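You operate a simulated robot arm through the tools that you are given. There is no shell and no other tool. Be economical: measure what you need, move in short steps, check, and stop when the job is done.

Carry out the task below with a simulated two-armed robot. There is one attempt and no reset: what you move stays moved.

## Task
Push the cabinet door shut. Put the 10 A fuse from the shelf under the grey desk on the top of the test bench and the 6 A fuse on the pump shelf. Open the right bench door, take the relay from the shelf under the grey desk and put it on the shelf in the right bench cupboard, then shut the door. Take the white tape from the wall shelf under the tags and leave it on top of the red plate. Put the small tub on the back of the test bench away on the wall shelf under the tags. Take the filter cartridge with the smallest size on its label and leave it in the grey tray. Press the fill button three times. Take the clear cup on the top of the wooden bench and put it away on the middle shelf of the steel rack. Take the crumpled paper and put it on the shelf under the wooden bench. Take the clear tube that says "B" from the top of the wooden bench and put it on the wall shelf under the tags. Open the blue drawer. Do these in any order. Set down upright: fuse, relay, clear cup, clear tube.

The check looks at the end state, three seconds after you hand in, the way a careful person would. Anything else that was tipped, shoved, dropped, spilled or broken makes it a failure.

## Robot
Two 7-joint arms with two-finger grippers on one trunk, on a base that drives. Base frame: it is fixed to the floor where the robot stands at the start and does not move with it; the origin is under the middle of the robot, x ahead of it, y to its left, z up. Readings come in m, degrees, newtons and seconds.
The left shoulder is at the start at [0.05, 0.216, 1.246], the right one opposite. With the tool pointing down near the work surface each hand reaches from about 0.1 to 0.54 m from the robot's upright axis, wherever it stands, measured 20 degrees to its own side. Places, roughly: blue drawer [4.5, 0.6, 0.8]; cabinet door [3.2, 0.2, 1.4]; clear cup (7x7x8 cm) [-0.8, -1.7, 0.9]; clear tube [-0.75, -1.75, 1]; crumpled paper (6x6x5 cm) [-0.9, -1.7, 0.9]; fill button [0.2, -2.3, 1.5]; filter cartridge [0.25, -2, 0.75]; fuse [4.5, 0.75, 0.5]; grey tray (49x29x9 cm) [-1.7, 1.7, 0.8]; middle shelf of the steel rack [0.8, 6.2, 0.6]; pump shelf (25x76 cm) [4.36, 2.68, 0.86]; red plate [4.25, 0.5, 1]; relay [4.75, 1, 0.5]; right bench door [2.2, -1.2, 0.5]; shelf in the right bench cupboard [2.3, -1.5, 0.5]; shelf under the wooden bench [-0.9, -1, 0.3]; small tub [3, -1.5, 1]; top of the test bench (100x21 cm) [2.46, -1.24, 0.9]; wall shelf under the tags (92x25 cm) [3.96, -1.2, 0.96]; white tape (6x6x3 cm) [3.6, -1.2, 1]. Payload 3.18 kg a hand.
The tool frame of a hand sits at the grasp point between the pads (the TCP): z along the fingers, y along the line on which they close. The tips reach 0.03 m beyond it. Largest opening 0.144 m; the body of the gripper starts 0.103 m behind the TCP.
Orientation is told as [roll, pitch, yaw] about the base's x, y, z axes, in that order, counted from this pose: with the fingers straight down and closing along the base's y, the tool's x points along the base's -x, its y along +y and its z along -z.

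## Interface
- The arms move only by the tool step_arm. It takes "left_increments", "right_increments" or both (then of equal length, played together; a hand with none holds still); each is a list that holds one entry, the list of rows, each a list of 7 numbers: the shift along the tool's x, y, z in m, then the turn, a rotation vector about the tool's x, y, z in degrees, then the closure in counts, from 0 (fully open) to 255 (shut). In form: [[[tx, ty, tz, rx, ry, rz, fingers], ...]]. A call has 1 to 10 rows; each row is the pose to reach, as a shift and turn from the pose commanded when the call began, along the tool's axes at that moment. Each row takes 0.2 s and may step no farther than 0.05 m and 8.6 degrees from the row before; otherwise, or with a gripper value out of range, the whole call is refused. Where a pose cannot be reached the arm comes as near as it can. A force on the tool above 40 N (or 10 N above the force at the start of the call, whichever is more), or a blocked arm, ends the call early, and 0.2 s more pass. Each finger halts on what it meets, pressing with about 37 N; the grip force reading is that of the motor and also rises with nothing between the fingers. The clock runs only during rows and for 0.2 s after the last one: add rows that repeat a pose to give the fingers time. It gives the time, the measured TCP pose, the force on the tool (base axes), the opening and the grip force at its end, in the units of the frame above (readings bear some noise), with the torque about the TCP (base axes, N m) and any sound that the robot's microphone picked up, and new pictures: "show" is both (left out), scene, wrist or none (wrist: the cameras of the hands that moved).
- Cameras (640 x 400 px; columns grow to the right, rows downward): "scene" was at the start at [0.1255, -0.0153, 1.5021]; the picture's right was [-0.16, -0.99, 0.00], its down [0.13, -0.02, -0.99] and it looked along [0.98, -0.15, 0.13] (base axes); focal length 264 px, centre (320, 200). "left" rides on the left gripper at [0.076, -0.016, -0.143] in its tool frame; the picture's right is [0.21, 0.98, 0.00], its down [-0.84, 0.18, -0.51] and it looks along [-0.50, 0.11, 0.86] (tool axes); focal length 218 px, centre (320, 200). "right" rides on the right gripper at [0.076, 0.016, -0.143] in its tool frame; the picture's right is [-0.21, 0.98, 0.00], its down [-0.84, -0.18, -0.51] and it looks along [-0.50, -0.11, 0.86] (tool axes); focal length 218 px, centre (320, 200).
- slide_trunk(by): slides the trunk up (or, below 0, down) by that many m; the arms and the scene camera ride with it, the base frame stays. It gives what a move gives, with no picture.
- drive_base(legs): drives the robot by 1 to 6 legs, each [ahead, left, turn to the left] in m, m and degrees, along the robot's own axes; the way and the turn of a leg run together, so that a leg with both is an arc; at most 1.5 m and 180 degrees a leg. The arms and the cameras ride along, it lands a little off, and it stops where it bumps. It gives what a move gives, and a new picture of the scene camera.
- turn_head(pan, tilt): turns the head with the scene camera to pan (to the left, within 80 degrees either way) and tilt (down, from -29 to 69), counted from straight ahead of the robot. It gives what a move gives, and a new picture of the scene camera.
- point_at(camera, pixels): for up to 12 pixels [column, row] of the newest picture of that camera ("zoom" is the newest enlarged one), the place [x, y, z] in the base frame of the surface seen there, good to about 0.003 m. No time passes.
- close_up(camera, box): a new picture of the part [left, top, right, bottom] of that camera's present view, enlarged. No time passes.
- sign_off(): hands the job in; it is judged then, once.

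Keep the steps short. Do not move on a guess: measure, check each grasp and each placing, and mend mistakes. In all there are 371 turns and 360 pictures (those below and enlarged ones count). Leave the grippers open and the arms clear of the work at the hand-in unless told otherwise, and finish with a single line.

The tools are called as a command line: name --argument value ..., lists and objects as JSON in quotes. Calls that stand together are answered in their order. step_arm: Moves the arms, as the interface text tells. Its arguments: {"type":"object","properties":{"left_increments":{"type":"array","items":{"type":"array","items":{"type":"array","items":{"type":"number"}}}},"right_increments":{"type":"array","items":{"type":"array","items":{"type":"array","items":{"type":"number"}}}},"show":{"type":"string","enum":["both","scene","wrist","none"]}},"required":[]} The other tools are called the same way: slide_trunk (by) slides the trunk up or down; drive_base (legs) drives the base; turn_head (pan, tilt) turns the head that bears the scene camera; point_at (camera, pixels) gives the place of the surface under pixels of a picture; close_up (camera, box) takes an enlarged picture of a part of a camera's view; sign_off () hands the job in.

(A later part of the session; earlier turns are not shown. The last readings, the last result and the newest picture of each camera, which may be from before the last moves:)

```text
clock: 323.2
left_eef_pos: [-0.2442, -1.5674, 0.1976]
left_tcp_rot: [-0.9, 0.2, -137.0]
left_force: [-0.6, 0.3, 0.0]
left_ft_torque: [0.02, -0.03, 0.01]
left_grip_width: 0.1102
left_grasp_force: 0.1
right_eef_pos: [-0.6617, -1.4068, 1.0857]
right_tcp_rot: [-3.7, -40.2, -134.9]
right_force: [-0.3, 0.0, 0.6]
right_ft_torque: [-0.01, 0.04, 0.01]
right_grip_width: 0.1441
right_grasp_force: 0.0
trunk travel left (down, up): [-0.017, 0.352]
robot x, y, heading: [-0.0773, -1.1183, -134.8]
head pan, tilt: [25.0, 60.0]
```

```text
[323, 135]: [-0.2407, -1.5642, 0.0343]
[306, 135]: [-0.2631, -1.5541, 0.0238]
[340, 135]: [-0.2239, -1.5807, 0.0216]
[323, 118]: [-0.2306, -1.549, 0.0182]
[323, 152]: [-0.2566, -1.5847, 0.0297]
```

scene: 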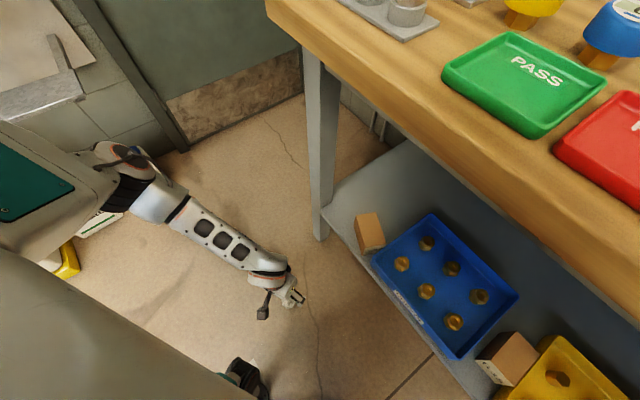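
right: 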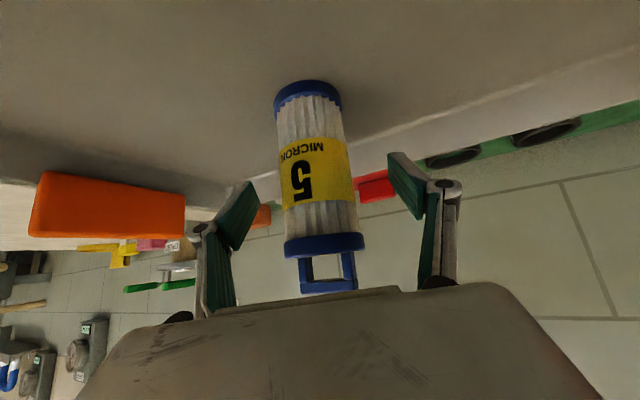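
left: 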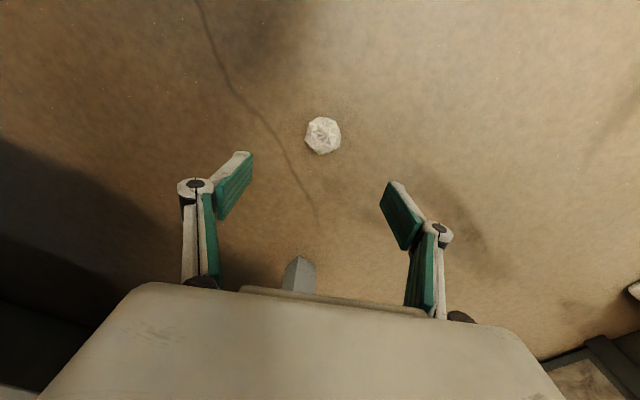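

Centred. Lower 0.16 m and close fully.

step_arm --left_increments '[[[0, 0, 0.05, 0, 0, 0, 80], [0, 0, 0.1, 0, 0, 0, 100], [0, 0, 0.14, 0, 0, 0, 100], [0, 0, 0.16, 0, 0, 0, 100], [0, 0, 0.16, 0, 0, 0, 255], [0, 0, 0.16, 0, 0, 0, 255], [0, 0, 0.16, 0, 0, 0, 255]]]' --show "wrist"

```text
clock: 324.8
left_eef_pos: [-0.246, -1.5628, 0.0386]
left_tcp_rot: [-1.1, 0.2, -137.1]
left_force: [-0.1, -0.2, 0.3]
left_ft_torque: [-0.01, 0.0, -0.02]
left_grip_width: 0.0466
left_grasp_force: 37.0
right_eef_pos: [-0.6616, -1.4064, 1.0863]
right_tcp_rot: [-3.6, -40.1, -134.9]
right_force: [-0.1, -0.3, 0.0]
right_ft_torque: [0.02, -0.02, -0.01]
right_grip_width: 0.1439
right_grasp_force: 0.1
trunk travel left (down, up): [-0.017, 0.352]
robot x, y, heading: [-0.0819, -1.1141, -134.8]
head pan, tilt: [25.0, 60.0]
```

left: 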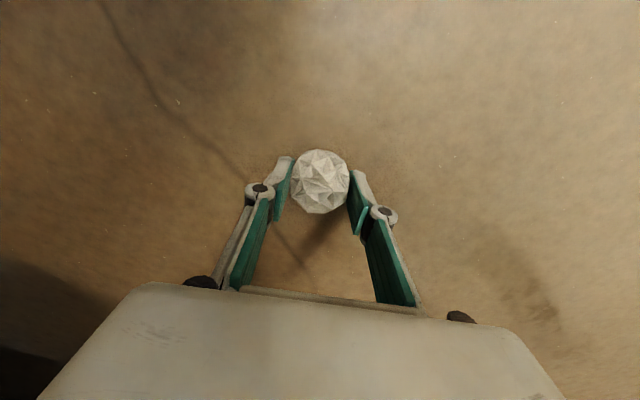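

Gripped firmly. Lift to z≈0.42, tilting 15° forward.

step_arm --left_increments '[[[0, 0, -0.05, 0, 0, 0, 255], [0, 0, -0.1, 0, 0, 0, 255], [0, 0, -0.15, 0, -3, 0, 255], [0, 0, -0.2, 0, -6, 0, 255], [0, 0, -0.25, 0, -9, 0, 255], [0, 0, -0.3, 0, -12, 0, 255], [0, 0, -0.35, 0, -15, 0, 255], [0, 0, -0.39, 0, -15, 0, 255]]]' --show "both"

```text
clock: 326.6
left_eef_pos: [-0.2835, -1.5811, 0.4435]
left_tcp_rot: [-0.4, -13.3, -136.9]
left_force: [-0.1, -1.1, 0.0]
left_ft_torque: [0.01, 0.05, 0.04]
left_grip_width: 0.0468
left_grasp_force: 36.8
left hand out of reach, approached as far as the arm can: row 4, 5, 6, 7, 8
right_eef_pos: [-0.6619, -1.4081, 1.0858]
right_tcp_rot: [-3.8, -40.0, -134.9]
right_force: [-0.2, 0.0, -0.1]
right_ft_torque: [0.02, 0.04, -0.04]
right_grip_width: 0.1441
right_grasp_force: 0.0
trunk travel left (down, up): [-0.017, 0.352]
robot x, y, heading: [-0.0821, -1.1141, -134.8]
head pan, tilt: [25.0, 60.0]
```

scene: 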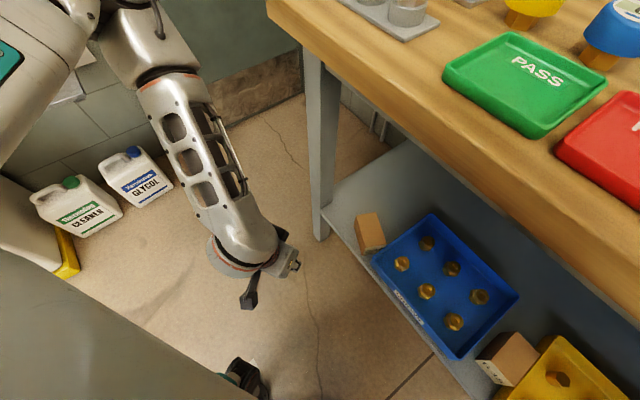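
left: 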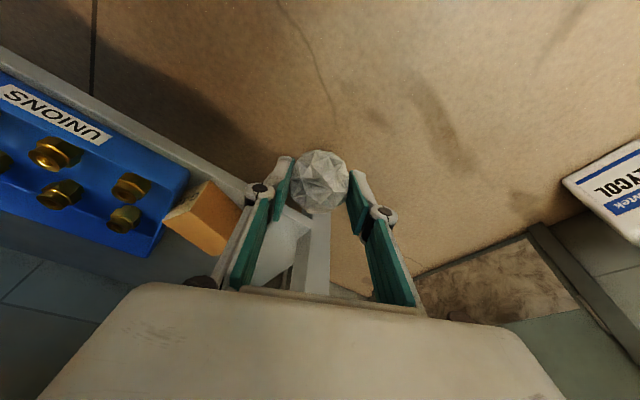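

Back off and extend the arm forward low (fwd 0.8 m, pitch −30°, z≈0.40).

drive_base --legs '[[-0.35, 0, 0]]'

step_arm --left_increments '[[[-0.044, 0, 0.016, 0, -2.5, 0, 255], [-0.089, 0, 0.033, 0, -5, 0, 255], [-0.134, 0, 0.049, 0, -7.5, 0, 255], [-0.178, 0, 0.066, 0, -10, 0, 255], [-0.223, 0, 0.082, 0, -12.5, 0, 255], [-0.267, 0, 0.098, 0, -15, 0, 255], [-0.312, 0, 0.115, 0, -17, 0, 255]]]' --show "both"

```text
clock: 328.9
left_eef_pos: [-0.0411, -1.3357, 0.4431]
left_tcp_rot: [-0.3, -13.3, -136.6]
left_force: [0.0, -0.4, 0.5]
left_ft_torque: [-0.03, 0.03, -0.02]
left_grip_width: 0.0466
left_grasp_force: 37.1
right_eef_pos: [-0.4201, -1.164, 1.0865]
right_tcp_rot: [-3.7, -40.2, -134.8]
right_force: [-0.1, 0.2, -0.4]
right_ft_torque: [0.01, -0.02, 0.03]
right_grip_width: 0.1438
right_grasp_force: 0.1
trunk travel left (down, up): [-0.017, 0.352]
robot x, y, heading: [0.1615, -0.8736, -134.5]
head pan, tilt: [25.0, 60.0]
```

scene: 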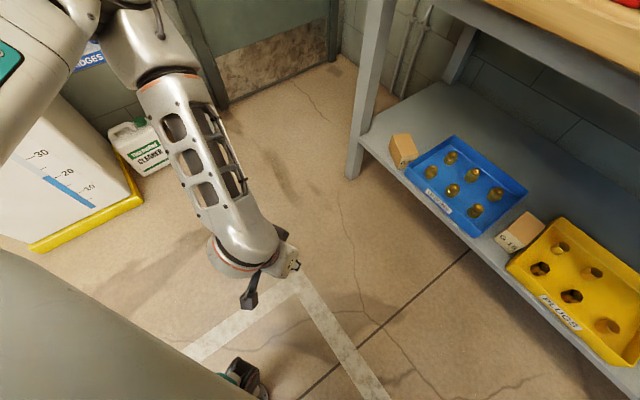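

```text
clock: 330.5
left_eef_pos: [-0.2814, -1.5624, 0.4028]
left_tcp_rot: [-0.4, -30.5, -136.5]
left_force: [0.0, -0.2, -0.3]
left_ft_torque: [0.01, 0.02, -0.01]
left_grip_width: 0.0462
left_grasp_force: 36.7
right_eef_pos: [-0.42, -1.1632, 1.0854]
right_tcp_rot: [-3.7, -40.1, -134.8]
right_force: [0.3, 0.7, -0.1]
right_ft_torque: [0.0, -0.06, -0.01]
right_grip_width: 0.1439
right_grasp_force: 0.0
trunk travel left (down, up): [-0.017, 0.352]
robot x, y, heading: [0.1612, -0.8697, -134.7]
head pan, tilt: [25.0, 60.0]
```

scene: 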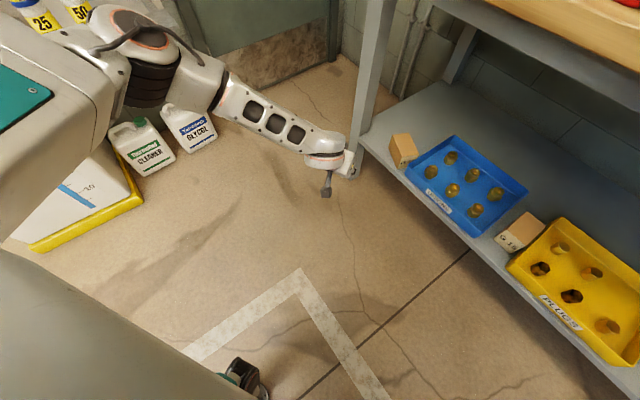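
left: 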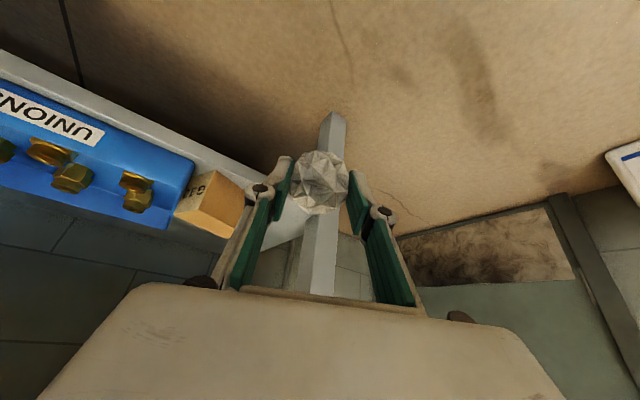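

Raise 3 cm for block clearance, shift right 8 cm and go forward 0.2.

step_arm --left_increments '[[[-0.018, 0, -0.03, 0, 0, 0, 255]]]' --show "none"

drive_base --legs '[[0, -0.079, 0], [0.21, 0, 0]]'

step_arm --left_increments '[[[0, 0, 0, 0, 0, 0, 255]]]' --show "wrist"

```text
clock: 330.9
left_eef_pos: [-0.282, -1.5614, 0.4404]
left_tcp_rot: [-0.3, -30.4, -136.6]
left_force: [0.4, -0.3, 0.1]
left_ft_torque: [0.01, -0.03, 0.01]
left_grip_width: 0.0462
left_grasp_force: 37.1
right_eef_pos: [-0.4188, -1.1618, 1.0865]
right_tcp_rot: [-3.7, -40.2, -134.8]
right_force: [0.1, 0.3, 0.3]
right_ft_torque: [-0.03, -0.01, 0.02]
right_grip_width: 0.1438
right_grasp_force: 0.1
trunk travel left (down, up): [-0.017, 0.352]
robot x, y, heading: [0.1609, -0.8717, -134.7]
head pan, tilt: [25.0, 60.0]
```

```text
clock: 333.5
left_eef_pos: [-0.4852, -1.6537, 0.4374]
left_tcp_rot: [-0.3, -30.3, -136.5]
left_force: [0.2, 0.0, 0.1]
left_ft_torque: [0.03, 0.01, 0.01]
left_grip_width: 0.046
left_grasp_force: 36.8
right_eef_pos: [-0.6216, -1.2549, 1.086]
right_tcp_rot: [-3.8, -40.1, -134.8]
right_force: [-1.0, -0.4, -0.4]
right_ft_torque: [0.03, 0.0, -0.01]
right_grip_width: 0.144
right_grasp_force: 0.1
trunk travel left (down, up): [-0.017, 0.352]
robot x, y, heading: [-0.044, -0.9636, -134.3]
head pan, tilt: [25.0, 60.0]
```

scene: 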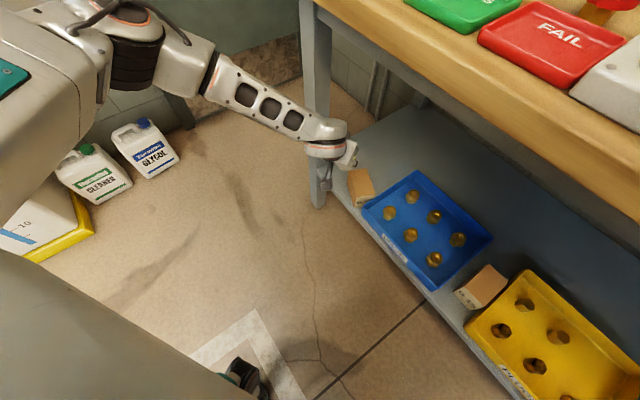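

```text
clock: 333.9
left_eef_pos: [-0.485, -1.6531, 0.4385]
left_tcp_rot: [-0.2, -30.2, -136.6]
left_force: [-0.1, -0.4, -0.4]
left_ft_torque: [0.01, 0.0, -0.01]
left_grip_width: 0.0459
left_grasp_force: 36.9
right_eef_pos: [-0.6227, -1.2538, 1.0851]
right_tcp_rot: [-3.6, -40.2, -134.8]
right_force: [0.4, -0.7, -1.0]
right_ft_torque: [-0.03, 0.0, 0.01]
right_grip_width: 0.1441
right_grasp_force: 0.0
trunk travel left (down, up): [-0.017, 0.352]
robot x, y, heading: [-0.0396, -0.9615, -134.7]
head pan, tilt: [25.0, 60.0]
```

left: 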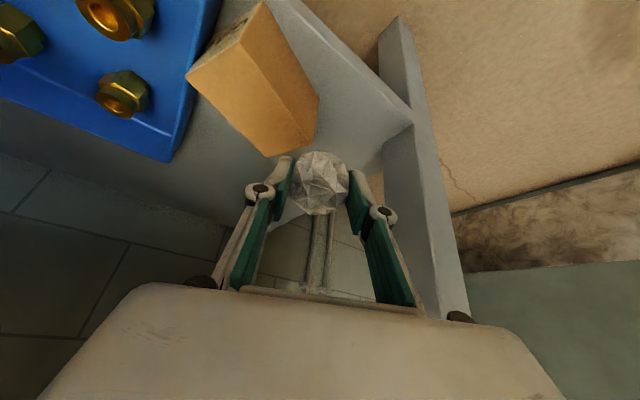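

drive_base --legs '[[0.125, 0, 0]]'

step_arm --left_increments '[[[0, 0, 0, 0, 0, 0, 255]]]' --show "wrist"

```text
clock: 335.2
left_eef_pos: [-0.5725, -1.7443, 0.4452]
left_tcp_rot: [-0.6, -30.8, -136.4]
left_force: [-0.5, 1.1, -0.1]
left_ft_torque: [0.01, 0.0, -0.04]
left_grip_width: 0.0457
left_grasp_force: 36.6
right_eef_pos: [-0.7029, -1.3427, 1.0945]
right_tcp_rot: [-4.1, -40.9, -134.4]
right_force: [-0.4, 0.0, 0.6]
right_ft_torque: [0.01, -0.01, 0.0]
right_grip_width: 0.1442
right_grasp_force: 0.0
trunk travel left (down, up): [-0.017, 0.352]
robot x, y, heading: [-0.1269, -1.0502, -134.4]
head pan, tilt: [25.0, 60.0]
```

scene: 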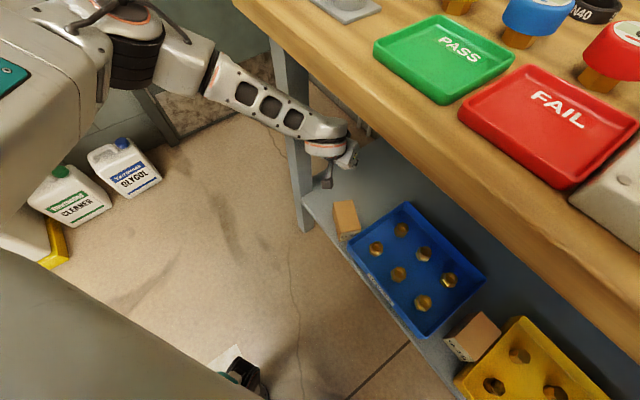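

```text
clock: 335.6
left_eef_pos: [-0.5726, -1.7437, 0.4435]
left_tcp_rot: [-0.7, -30.7, -136.4]
left_force: [-0.2, -0.6, 0.0]
left_ft_torque: [0.02, 0.03, 0.01]
left_grip_width: 0.0455
left_grasp_force: 37.1
right_eef_pos: [-0.7017, -1.3433, 1.0945]
right_tcp_rot: [-4.3, -40.9, -134.3]
right_force: [0.0, -0.3, -0.7]
right_ft_torque: [-0.03, -0.03, -0.01]
right_grip_width: 0.1441
right_grasp_force: 0.1
trunk travel left (down, up): [-0.017, 0.352]
robot x, y, heading: [-0.1268, -1.0478, -134.7]
head pan, tilt: [25.0, 60.0]
```

left: 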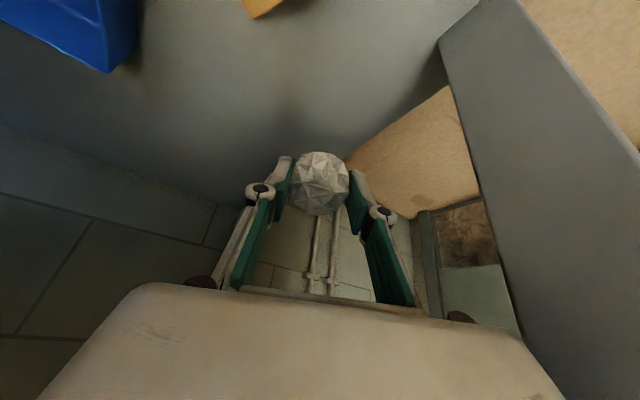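

TCP is at (u 0.175, v 0.113), 7 cm inside the shelf's left edge. Lower 10 cm.

step_arm --left_increments '[[[0.017, 0, 0.029, 0, 0, 0, 255], [0.034, 0, 0.057, 0, 0, 0, 255], [0.046, 0, 0.077, 0, 0, 0, 255], [0.05, 0, 0.085, 0, 0, 0, 255]]]' --show "wrist"

```text
clock: 336.6
left_eef_pos: [-0.5708, -1.7436, 0.3449]
left_tcp_rot: [-0.7, -30.6, -136.3]
left_force: [-0.5, -0.2, -0.3]
left_ft_torque: [0.04, 0.0, -0.03]
left_grip_width: 0.0453
left_grasp_force: 37.3
right_eef_pos: [-0.7016, -1.3434, 1.0928]
right_tcp_rot: [-4.2, -40.9, -134.3]
right_force: [-1.3, 0.6, -0.3]
right_ft_torque: [0.01, 0.03, 0.01]
right_grip_width: 0.1441
right_grasp_force: 0.1
trunk travel left (down, up): [-0.017, 0.352]
robot x, y, heading: [-0.1265, -1.0559, -134.5]
head pan, tilt: [25.0, 60.0]
```

left: 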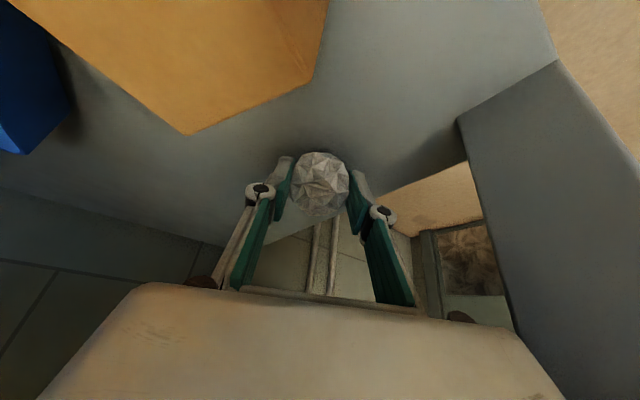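

step_arm --left_increments '[[[0.003, 0, 0.005, 0, 0, 0, 255], [0.006, 0, 0.01, 0, 0, 0, 255], [0.006, 0, 0.01, 0, 0, 0, 190], [0.006, 0, 0.01, 0, 0, 0, 150], [0.006, 0, 0.01, 0, 0, 0, 125], [0.006, 0, 0.01, 0, 0, 0, 125]]]' --show "wrist"

```text
clock: 338.0
left_eef_pos: [-0.5695, -1.7419, 0.3327]
left_tcp_rot: [-0.7, -30.7, -136.2]
left_force: [0.9, -0.2, -0.5]
left_ft_torque: [0.04, -0.01, -0.01]
left_grip_width: 0.0734
left_grasp_force: 0.1
right_eef_pos: [-0.7004, -1.3439, 1.0922]
right_tcp_rot: [-4.2, -40.8, -134.3]
right_force: [0.4, 0.0, 0.9]
right_ft_torque: [0.01, -0.01, -0.01]
right_grip_width: 0.1441
right_grasp_force: 0.0
trunk travel left (down, up): [-0.017, 0.352]
robot x, y, heading: [-0.128, -1.0535, -134.8]
head pan, tilt: [25.0, 60.0]
```

left: 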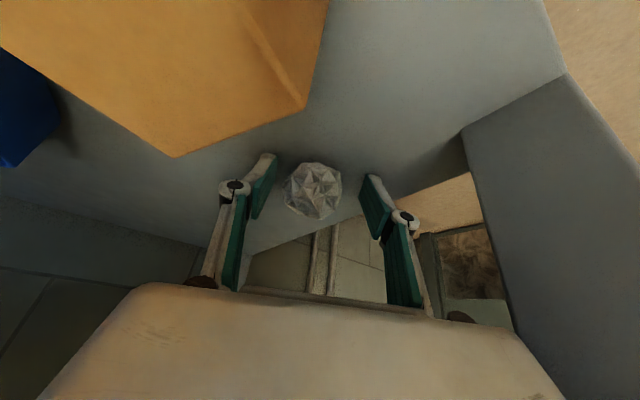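

Released. Check the paper's place.

point_at --camera "left" --pixels '[[312, 190], [290, 190], [340, 190], [312, 165], [312, 215], [330, 140], [305, 105], [270, 150]]'

```text
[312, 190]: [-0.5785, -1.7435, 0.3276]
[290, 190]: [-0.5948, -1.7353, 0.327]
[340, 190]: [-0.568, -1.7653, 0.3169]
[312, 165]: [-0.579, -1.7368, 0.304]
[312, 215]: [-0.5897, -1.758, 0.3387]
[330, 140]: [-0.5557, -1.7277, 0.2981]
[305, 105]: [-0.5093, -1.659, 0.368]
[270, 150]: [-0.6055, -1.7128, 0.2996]
```

Paper rests on the shelf at (-0.59,-1.755). Lift the hand straight up 11 cm, then back out and look at the G10 block.

step_arm --left_increments '[[[-0.017, 0, -0.029, 0, 0, 0, 125], [-0.034, 0, -0.057, 0, 0, 0, 125], [-0.056, 0, -0.095, 0, 0, 0, 125]]]' --show "none"

drive_base --legs '[[-0.12, 0, 0]]'

drive_base --legs '[[-0.3, -0.05, 0]]'

turn_head --pan 12 --tilt 50

```text
clock: 338.8
left_eef_pos: [-0.5715, -1.7428, 0.4435]
left_tcp_rot: [-0.6, -30.6, -136.2]
left_force: [0.0, 0.6, -0.5]
left_ft_torque: [-0.02, 0.01, -0.02]
left_grip_width: 0.0732
left_grasp_force: 0.0
right_eef_pos: [-0.7004, -1.3421, 1.093]
right_tcp_rot: [-4.2, -40.9, -134.3]
right_force: [0.0, -0.5, 0.2]
right_ft_torque: [0.02, 0.0, -0.01]
right_grip_width: 0.1442
right_grasp_force: 0.1
trunk travel left (down, up): [-0.017, 0.352]
robot x, y, heading: [-0.1284, -1.053, -134.6]
head pan, tilt: [25.0, 60.0]
```

```text
clock: 340.0
left_eef_pos: [-0.492, -1.6572, 0.4392]
left_tcp_rot: [-0.3, -30.3, -136.6]
left_force: [-0.2, 0.1, 0.0]
left_ft_torque: [0.03, -0.03, 0.01]
left_grip_width: 0.0735
left_grasp_force: 0.0
right_eef_pos: [-0.6264, -1.2562, 1.0868]
right_tcp_rot: [-3.8, -40.3, -134.9]
right_force: [0.2, 0.3, -1.3]
right_ft_torque: [0.02, 0.01, 0.0]
right_grip_width: 0.1441
right_grasp_force: 0.0
trunk travel left (down, up): [-0.017, 0.352]
robot x, y, heading: [-0.0438, -0.968, -134.8]
head pan, tilt: [25.0, 60.0]
heard: click
```

scene: 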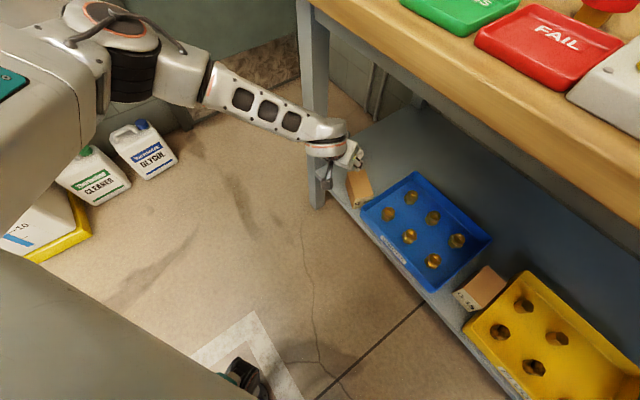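

```text
clock: 342.1
left_eef_pos: [-0.3172, -1.4081, 0.438]
left_tcp_rot: [-0.4, -30.2, -136.8]
left_force: [-0.5, 0.0, 0.0]
left_ft_torque: [0.0, -0.02, -0.01]
left_grip_width: 0.0733
left_grasp_force: 0.1
right_eef_pos: [-0.45, -1.0069, 1.0875]
right_tcp_rot: [-3.8, -40.4, -134.9]
right_force: [0.6, 0.5, 0.8]
right_ft_torque: [0.04, -0.02, 0.0]
right_grip_width: 0.144
right_grasp_force: 0.1
trunk travel left (down, up): [-0.017, 0.352]
robot x, y, heading: [0.1294, -0.7182, -135.1]
head pan, tilt: [25.0, 60.0]
```

scene: 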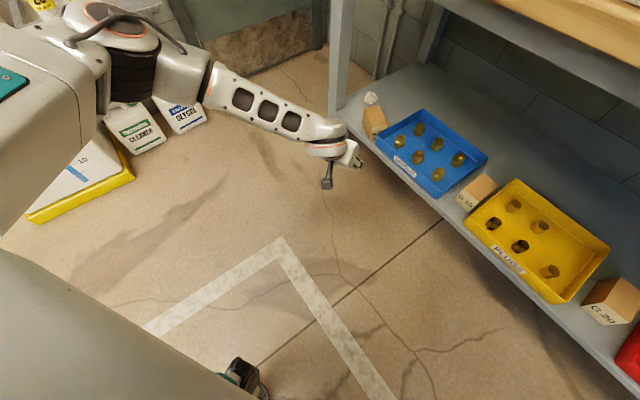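

```text
clock: 342.8
left_eef_pos: [-0.3179, -1.4093, 0.4377]
left_tcp_rot: [-0.4, -30.2, -136.8]
left_force: [0.6, -0.1, -0.3]
left_ft_torque: [0.01, -0.02, 0.0]
left_grip_width: 0.0735
left_grasp_force: 0.0
right_eef_pos: [-0.451, -1.0082, 1.087]
right_tcp_rot: [-3.8, -40.3, -134.9]
right_force: [0.5, 0.6, 0.7]
right_ft_torque: [0.02, -0.01, 0.01]
right_grip_width: 0.1439
right_grasp_force: 0.0
trunk travel left (down, up): [-0.017, 0.352]
robot x, y, heading: [0.1339, -0.7213, -134.9]
head pan, tilt: [12.0, 50.0]
```

scene: 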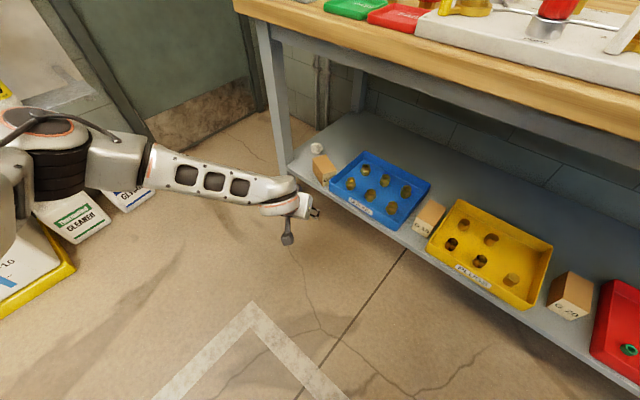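

Paper on the shelf (318,148). Zoom on G10 to see how to restore it.

close_up --camera "scene" --box '[280, 120, 460, 240]'

```text
3.33 times, centred on (370, 180) of scene
```

zoom: 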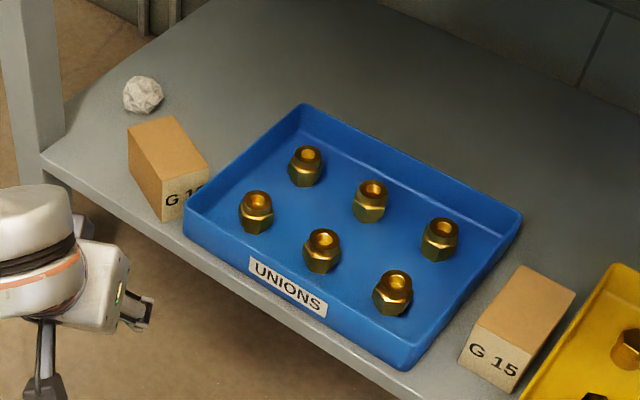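

point_at --camera "zoom" --pixels '[[127, 125], [162, 178], [208, 168], [170, 117], [162, 218], [128, 160], [184, 212], [302, 105], [185, 212], [403, 368], [462, 365], [460, 338]]'

```text
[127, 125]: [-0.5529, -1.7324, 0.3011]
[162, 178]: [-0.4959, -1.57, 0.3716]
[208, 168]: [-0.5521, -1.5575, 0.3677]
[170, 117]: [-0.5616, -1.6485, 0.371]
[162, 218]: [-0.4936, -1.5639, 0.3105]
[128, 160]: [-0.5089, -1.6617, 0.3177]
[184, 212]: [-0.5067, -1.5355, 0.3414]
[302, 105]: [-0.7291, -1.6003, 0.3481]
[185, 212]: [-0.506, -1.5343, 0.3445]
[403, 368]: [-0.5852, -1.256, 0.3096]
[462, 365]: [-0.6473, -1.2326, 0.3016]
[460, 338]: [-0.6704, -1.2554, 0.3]
```

G10's long side now lies along the bench front; I'll re-grasp it across its width and put it back. Set the left hand steeper (−15°) and yawed +38°.

step_arm --left_increments '[[[0, 0, 0, 0, 5, 0, 80], [0, 0, 0, 0, 10, 0, 80], [0, 0, 0, 0, 15, 0, 80]]]' --show "none"

step_arm --left_increments '[[[0, 0, 0, -2, 0, -7.4, 80], [0, 0, 0, -4, 0, -14.8, 80], [0, 0, 0, -6, 0, -22, 80], [0, 0, 0, -8, 0, -29.4, 80], [0, 0, 0, -9.8, 0, -36.7, 80]]]' --show "both"

```text
clock: 343.6
left_eef_pos: [-0.3179, -1.4088, 0.4397]
left_tcp_rot: [-0.4, -15.3, -136.9]
left_force: [0.0, 0.1, -0.2]
left_ft_torque: [-0.02, 0.02, 0.01]
left_grip_width: 0.0988
left_grasp_force: 0.0
right_eef_pos: [-0.4505, -1.0078, 1.0871]
right_tcp_rot: [-3.8, -40.3, -134.9]
right_force: [0.2, 0.3, 0.6]
right_ft_torque: [0.0, -0.01, 0.03]
right_grip_width: 0.1442
right_grasp_force: 0.0
trunk travel left (down, up): [-0.017, 0.352]
robot x, y, heading: [0.1306, -0.7182, -134.8]
head pan, tilt: [12.0, 50.0]
```

```text
clock: 344.8
left_eef_pos: [-0.3159, -1.4083, 0.4377]
left_tcp_rot: [-0.5, -15.0, -98.8]
left_force: [0.7, 0.1, 0.0]
left_ft_torque: [0.02, -0.03, -0.01]
left_grip_width: 0.0986
left_grasp_force: 0.1
right_eef_pos: [-0.4499, -1.0094, 1.0874]
right_tcp_rot: [-3.8, -40.2, -134.8]
right_force: [-0.2, -0.1, 0.5]
right_ft_torque: [-0.03, -0.01, -0.02]
right_grip_width: 0.1442
right_grasp_force: 0.1
trunk travel left (down, up): [-0.017, 0.352]
robot x, y, heading: [0.1301, -0.7171, -134.8]
head pan, tilt: [12.0, 50.0]
```

scene: 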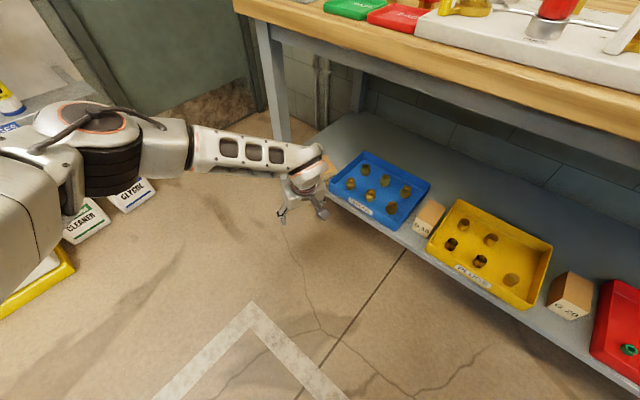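
left: 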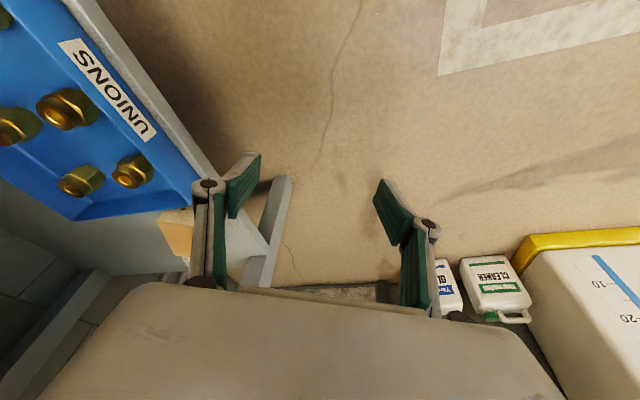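

Drive so the hand is over the block.

drive_base --legs '[[0.29, -0.01, 0]]'

step_arm --left_increments '[[[0, 0, 0, 0, 0, 0, 80]]]' --show "wrist"

```text
clock: 346.8
left_eef_pos: [-0.5273, -1.6106, 0.4382]
left_tcp_rot: [-0.5, -14.9, -98.7]
left_force: [0.2, -0.1, -0.3]
left_ft_torque: [0.02, -0.01, 0.02]
left_grip_width: 0.0992
left_grasp_force: 0.1
right_eef_pos: [-0.6623, -1.2118, 1.0858]
right_tcp_rot: [-3.8, -40.3, -134.7]
right_force: [0.5, 0.0, 0.2]
right_ft_torque: [0.0, 0.01, -0.05]
right_grip_width: 0.1442
right_grasp_force: 0.1
trunk travel left (down, up): [-0.017, 0.352]
robot x, y, heading: [-0.0834, -0.9199, -134.4]
head pan, tilt: [12.0, 50.0]
```

scene: 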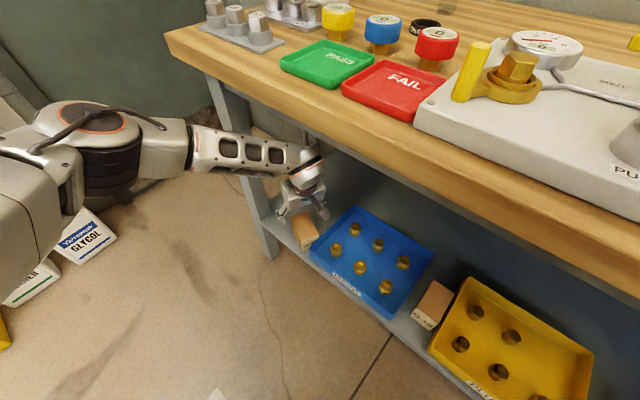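

```text
clock: 347.2
left_eef_pos: [-0.5262, -1.6094, 0.4391]
left_tcp_rot: [-0.6, -15.0, -98.6]
left_force: [-0.6, 0.2, 0.0]
left_ft_torque: [-0.01, 0.01, 0.0]
left_grip_width: 0.0987
left_grasp_force: 0.0
right_eef_pos: [-0.6622, -1.2109, 1.0864]
right_tcp_rot: [-3.7, -40.3, -134.7]
right_force: [0.6, 0.8, -0.4]
right_ft_torque: [0.03, 0.02, -0.04]
right_grip_width: 0.144
right_grasp_force: 0.0
trunk travel left (down, up): [-0.017, 0.352]
robot x, y, heading: [-0.0856, -0.9184, -134.8]
head pan, tilt: [12.0, 50.0]
```

left: 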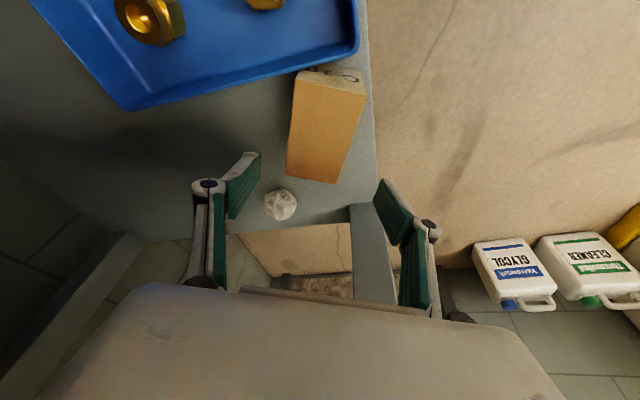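

point_at --camera "left" --pixels '[[303, 88], [362, 95], [335, 178], [290, 172], [325, 130], [278, 205]]'

```text
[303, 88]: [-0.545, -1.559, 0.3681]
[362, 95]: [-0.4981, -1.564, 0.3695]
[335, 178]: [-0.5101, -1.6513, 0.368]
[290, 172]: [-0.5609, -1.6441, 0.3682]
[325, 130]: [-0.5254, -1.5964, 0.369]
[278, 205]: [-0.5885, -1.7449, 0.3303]
```

Descend and grasp the block.

step_arm --left_increments '[[[0.01, -0.003, 0.03, 0, 0, 0, 80], [0.02, -0.003, 0.062, 0, 0, 0, 80], [0.029, -0.003, 0.09, 0, 0, 0, 80], [0.029, -0.003, 0.09, 0, 0, 0, 220], [0.029, -0.003, 0.09, 0, 0, 0, 220], [0.029, -0.003, 0.09, 0, 0, 0, 220]]]' --show "wrist"

```text
clock: 348.6
left_eef_pos: [-0.5286, -1.6043, 0.3425]
left_tcp_rot: [-0.6, -14.9, -98.6]
left_force: [0.2, 0.4, 0.4]
left_ft_torque: [-0.02, 0.05, -0.02]
left_grip_width: 0.0594
left_grasp_force: 36.6
right_eef_pos: [-0.6621, -1.211, 1.0862]
right_tcp_rot: [-3.8, -40.2, -134.7]
right_force: [0.2, 0.2, -0.5]
right_ft_torque: [0.0, 0.0, -0.02]
right_grip_width: 0.1441
right_grasp_force: 0.1
trunk travel left (down, up): [-0.017, 0.352]
robot x, y, heading: [-0.0806, -0.9219, -134.5]
head pan, tilt: [12.0, 50.0]
```

left: 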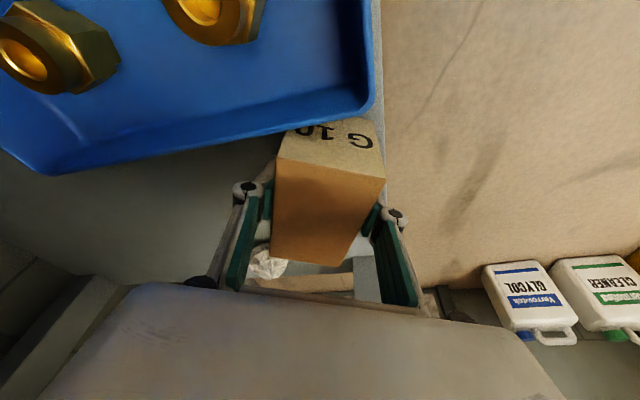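

Grasped (0.059 m). Lift 8 cm.

step_arm --left_increments '[[[-0.01, 0, -0.038, 0, 0, 0, 220], [-0.021, 0, -0.077, 0, 0, 0, 220]]]' --show "none"

step_arm --left_increments '[[[-0.005, -0.004, 0.001, 2.1, 0, 8, 220], [-0.01, -0.008, 0.003, 4.2, 0, 16, 220], [-0.015, -0.011, 0.004, 6.3, 0, 24, 220], [-0.02, -0.015, 0.005, 8.6, 0, 32, 220], [-0.025, -0.019, 0.007, 10.7, 0, 40, 220], [-0.03, -0.023, 0.008, 12.9, 0, 48, 220], [-0.035, -0.026, 0.009, 15, 0, 56, 220], [-0.041, -0.03, 0.011, 17.3, 0, 64.5, 220]]]' --show "both"

```text
clock: 349.2
left_eef_pos: [-0.5295, -1.6073, 0.4259]
left_tcp_rot: [-0.5, -15.0, -98.6]
left_force: [0.4, -0.2, -2.6]
left_ft_torque: [-0.04, 0.01, 0.02]
left_grip_width: 0.0591
left_grasp_force: 37.0
right_eef_pos: [-0.6613, -1.2106, 1.0872]
right_tcp_rot: [-3.9, -40.4, -134.7]
right_force: [-0.1, 0.2, -0.6]
right_ft_torque: [0.02, -0.01, 0.01]
right_grip_width: 0.1438
right_grasp_force: 0.0
trunk travel left (down, up): [-0.017, 0.352]
robot x, y, heading: [-0.0823, -0.9188, -134.6]
head pan, tilt: [12.0, 50.0]
```

```text
refused: row 8 steps farther than a row can; nothing moved
```

step_arm --left_increments '[[[-0.005, -0.004, 0.001, 1.9, 0, 7.2, 220], [-0.01, -0.008, 0.003, 3.8, 0, 14.4, 220], [-0.015, -0.011, 0.004, 5.8, 0, 21.6, 220], [-0.02, -0.015, 0.005, 7.7, 0, 28.8, 220], [-0.025, -0.019, 0.007, 9.6, 0, 36, 220], [-0.03, -0.023, 0.008, 11.6, 0, 43.2, 220], [-0.035, -0.026, 0.009, 13.5, 0, 50.4, 220], [-0.041, -0.03, 0.011, 15.4, 0, 57.6, 220], [-0.041, -0.03, 0.011, 17.2, 0, 64.4, 220]]]' --show "both"

```text
clock: 351.2
left_eef_pos: [-0.5619, -1.6412, 0.4238]
left_tcp_rot: [-0.3, -15.4, -154.7]
left_force: [-0.4, 0.9, -2.3]
left_ft_torque: [-0.01, 0.03, 0.0]
left_grip_width: 0.0593
left_grasp_force: 36.9
left hand out of reach, approached as far as the arm can: row 8, 9
right_eef_pos: [-0.6624, -1.2109, 1.0864]
right_tcp_rot: [-3.7, -40.3, -134.7]
right_force: [0.2, -0.2, -0.2]
right_ft_torque: [0.01, 0.01, 0.02]
right_grip_width: 0.1441
right_grasp_force: 0.1
trunk travel left (down, up): [-0.017, 0.352]
robot x, y, heading: [-0.0815, -0.92, -134.7]
head pan, tilt: [12.0, 50.0]
```

scene: 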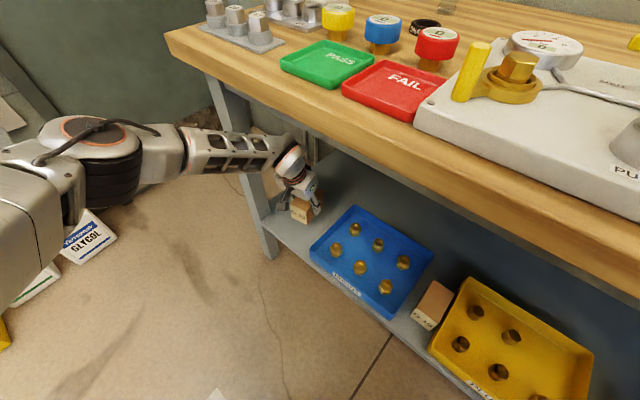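
left: 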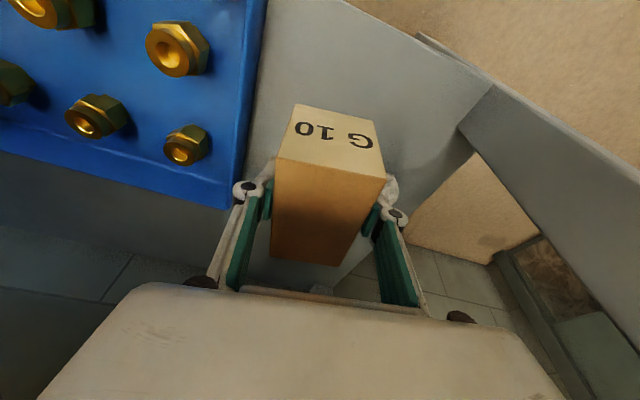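

Yaw is 11° short; use a combined base arc (left 0.165, turn −11°) that keeps the block nearly in place.

drive_base --legs '[[0.0, 0.163, -11]]'

step_arm --left_increments '[[[0, 0, 0, 0, 0, 0, 220]]]' --show "wrist"

```text
clock: 353.3
left_eef_pos: [-0.5837, -1.6637, 0.4231]
left_tcp_rot: [-0.3, -15.5, -165.4]
left_force: [0.1, -0.1, -2.8]
left_ft_torque: [0.02, -0.02, 0.04]
left_grip_width: 0.0595
left_grasp_force: 37.4
right_eef_pos: [-0.6001, -1.222, 1.0873]
right_tcp_rot: [-3.8, -40.3, -145.4]
right_force: [0.5, -0.1, -0.5]
right_ft_torque: [-0.01, 0.02, 0.0]
right_grip_width: 0.1438
right_grasp_force: 0.1
trunk travel left (down, up): [-0.017, 0.352]
robot x, y, heading: [0.0242, -1.0466, -145.4]
head pan, tilt: [12.0, 50.0]
```

scene: 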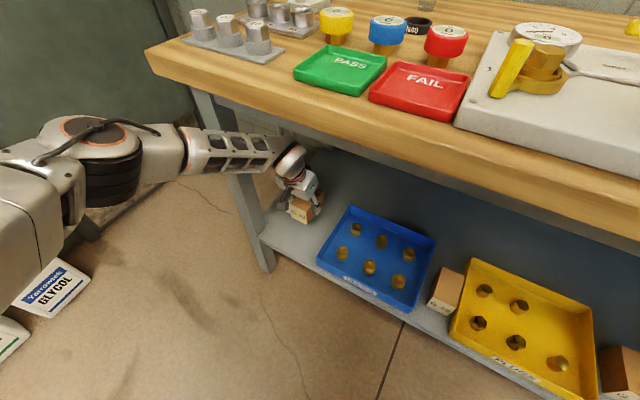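

```text
clock: 353.7
left_eef_pos: [-0.5843, -1.6634, 0.4223]
left_tcp_rot: [-0.3, -15.2, -165.4]
left_force: [-0.6, 0.7, -3.1]
left_ft_torque: [0.02, 0.0, 0.01]
left_grip_width: 0.0594
left_grasp_force: 36.8
right_eef_pos: [-0.6018, -1.222, 1.0871]
right_tcp_rot: [-3.8, -40.4, -145.5]
right_force: [-1.1, 0.0, -0.2]
right_ft_torque: [-0.01, -0.03, -0.04]
right_grip_width: 0.1442
right_grasp_force: 0.1
trunk travel left (down, up): [-0.017, 0.352]
robot x, y, heading: [0.0245, -1.0438, -145.3]
head pan, tilt: [12.0, 50.0]
```

left: 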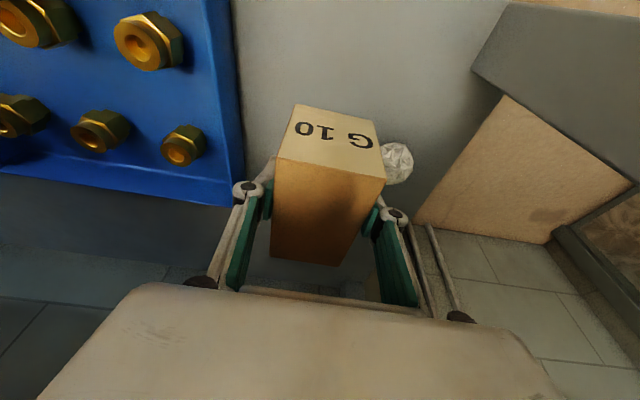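

Shift back 2.5 cm/right 1.6 cm and set it down at its original spot, open slightly.

step_arm --left_increments '[[[0.024, -0.016, -0.0065, 0, 0, 0, 220], [0.034, -0.016, 0.03, 0, 0, 0, 220], [0.041, -0.016, 0.058, 0, 0, 0, 220], [0.0445, -0.016, 0.0705, 0, 0, 0, 220], [0.0445, -0.016, 0.0705, 0, 0, 0, 130], [0.0445, -0.016, 0.0705, 0, 0, 0, 115], [0.0445, -0.016, 0.0705, 0, 0, 0, 115]]]' --show "wrist"

```text
clock: 355.3
left_eef_pos: [-0.564, -1.6416, 0.3451]
left_tcp_rot: [-0.4, -15.3, -165.5]
left_force: [0.3, -0.2, 0.2]
left_ft_torque: [-0.01, -0.03, 0.04]
left_grip_width: 0.0789
left_grasp_force: 0.0
right_eef_pos: [-0.6002, -1.2227, 1.0887]
right_tcp_rot: [-3.7, -40.2, -145.5]
right_force: [0.3, -0.2, 0.0]
right_ft_torque: [-0.02, -0.01, 0.0]
right_grip_width: 0.1443
right_grasp_force: 0.1
trunk travel left (down, up): [-0.017, 0.352]
robot x, y, heading: [0.028, -1.0448, -145.6]
head pan, tilt: [12.0, 50.0]
```

left: 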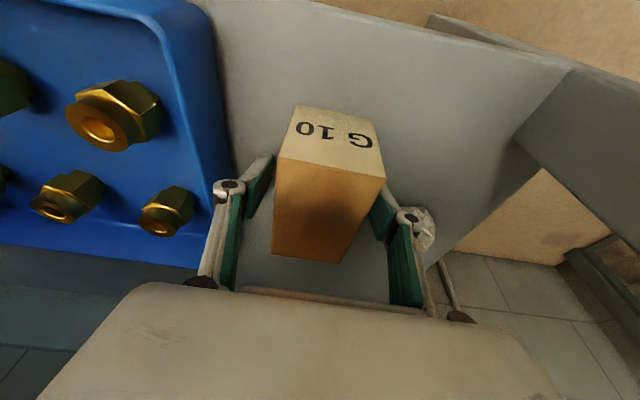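

Block is back. Lift hand straight up, back away, and view.

step_arm --left_increments '[[[-0.012, 0, -0.045, 0, 0, 0, 115], [-0.026, 0, -0.093, 0, 0, 0, 115], [-0.035, 0, -0.13, 0, 0, 0, 115]]]' --show "none"

drive_base --legs '[[-0.4, 0, 0]]'

close_up --camera "scene" --box '[200, 20, 520, 220]'

```text
clock: 356.1
left_eef_pos: [-0.5623, -1.642, 0.4781]
left_tcp_rot: [-0.2, -15.4, -165.5]
left_force: [-0.1, 0.3, 0.5]
left_ft_torque: [-0.05, 0.01, 0.01]
left_grip_width: 0.0791
left_grasp_force: 0.0
right_eef_pos: [-0.6004, -1.2218, 1.0879]
right_tcp_rot: [-3.9, -40.4, -145.5]
right_force: [0.4, 0.0, 0.6]
right_ft_torque: [0.0, 0.02, 0.02]
right_grip_width: 0.144
right_grasp_force: 0.2
trunk travel left (down, up): [-0.017, 0.352]
robot x, y, heading: [0.0256, -1.0476, -145.7]
head pan, tilt: [12.0, 50.0]
```

```text
clock: 358.6
left_eef_pos: [-0.2371, -1.4137, 0.4781]
left_tcp_rot: [-0.3, -15.3, -165.8]
left_force: [0.5, 0.3, -0.1]
left_ft_torque: [0.01, 0.02, -0.01]
left_grip_width: 0.0791
left_grasp_force: 0.0
right_eef_pos: [-0.2732, -0.9936, 1.0873]
right_tcp_rot: [-3.8, -40.3, -145.9]
right_force: [0.8, 0.0, 0.1]
right_ft_torque: [-0.04, 0.02, 0.0]
right_grip_width: 0.1441
right_grasp_force: 0.0
trunk travel left (down, up): [-0.017, 0.352]
robot x, y, heading: [0.3509, -0.8252, -145.9]
head pan, tilt: [12.0, 50.0]
```

scene: 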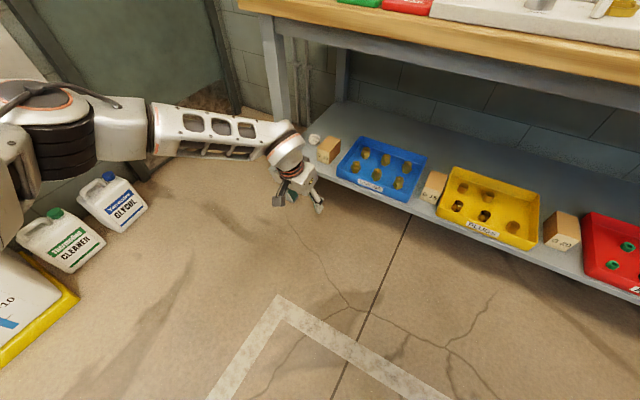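

```text
2.00 times, centred on (360, 120) of scene
```

zoom: 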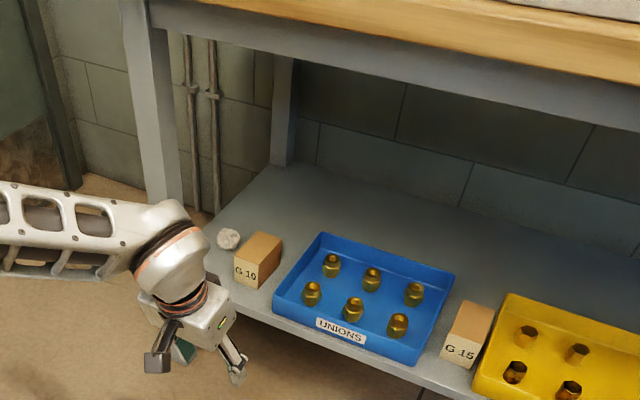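

Restored, paper lies beside it. Next: tube B. Raise the trunk and bring the left hand up above bench level.

slide_trunk --by 0.18

step_arm --left_increments '[[[-0.001, 0, -0.043, -0.5, -1.5, -2, 80], [-0.002, 0, -0.086, -1, -3, -4, 60], [-0.004, 0, -0.129, -1.5, -4.5, -6, 60], [-0.005, 0, -0.172, -2, -6, -8, 60], [-0.006, 0, -0.215, -2.5, -7.5, -10, 60], [-0.007, 0, -0.258, -3, -9, -12, 60], [-0.009, 0, -0.301, -3.5, -10.5, -14, 60], [-0.01, 0, -0.344, -4, -12, -16, 60], [-0.011, 0, -0.387, -4.5, -13.5, -18, 60], [-0.012, 0, -0.43, -5, -15, -19, 60]]]' --show "none"

drive_base --legs '[[0, 0, -17.7]]'

```text
clock: 360.6
left_eef_pos: [-0.2767, -1.4406, 0.9233]
left_tcp_rot: [8.0, -34.2, -169.3]
left_force: [-0.4, 0.7, 0.2]
left_ft_torque: [-0.02, 0.01, -0.01]
left_grip_width: 0.0792
left_grasp_force: 0.0
right_eef_pos: [-0.2744, -0.9947, 1.2638]
right_tcp_rot: [-3.8, -40.0, -145.9]
right_force: [-0.2, 0.2, 0.0]
right_ft_torque: [0.0, 0.01, -0.02]
right_grip_width: 0.144
right_grasp_force: 0.0
trunk travel left (down, up): [-0.197, 0.172]
robot x, y, heading: [0.3563, -0.8165, -145.9]
head pan, tilt: [12.0, 50.0]
```

```text
clock: 362.8
left_eef_pos: [-0.0587, -1.3382, 1.2856]
left_tcp_rot: [-4.0, -50.4, -144.4]
left_force: [0.2, -0.2, -0.9]
left_ft_torque: [-0.04, 0.05, 0.03]
left_grip_width: 0.1102
left_grasp_force: 0.0
right_eef_pos: [-0.2735, -0.9918, 1.2679]
right_tcp_rot: [-3.8, -40.4, -145.9]
right_force: [0.2, 0.3, 0.6]
right_ft_torque: [-0.01, 0.01, 0.02]
right_grip_width: 0.1439
right_grasp_force: 0.0
trunk travel left (down, up): [-0.197, 0.172]
robot x, y, heading: [0.3533, -0.8196, -145.7]
head pan, tilt: [12.0, 50.0]
```

```text
clock: 364.2
left_eef_pos: [-0.2005, -1.1879, 1.2846]
left_tcp_rot: [-4.0, -50.3, -162.2]
left_force: [0.1, 1.1, -0.2]
left_ft_torque: [-0.03, -0.02, 0.05]
left_grip_width: 0.1103
left_grasp_force: 0.1
right_eef_pos: [-0.2963, -0.7928, 1.2655]
right_tcp_rot: [-3.8, -40.3, -163.7]
right_force: [-0.2, 0.4, 0.1]
right_ft_torque: [-0.03, -0.03, 0.03]
right_grip_width: 0.1441
right_grasp_force: 0.1
trunk travel left (down, up): [-0.197, 0.172]
robot x, y, heading: [0.3509, -0.8167, -163.7]
head pan, tilt: [12.0, 50.0]
```

scene: 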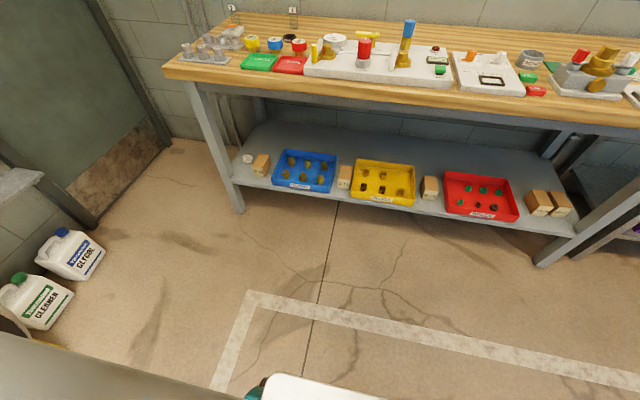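

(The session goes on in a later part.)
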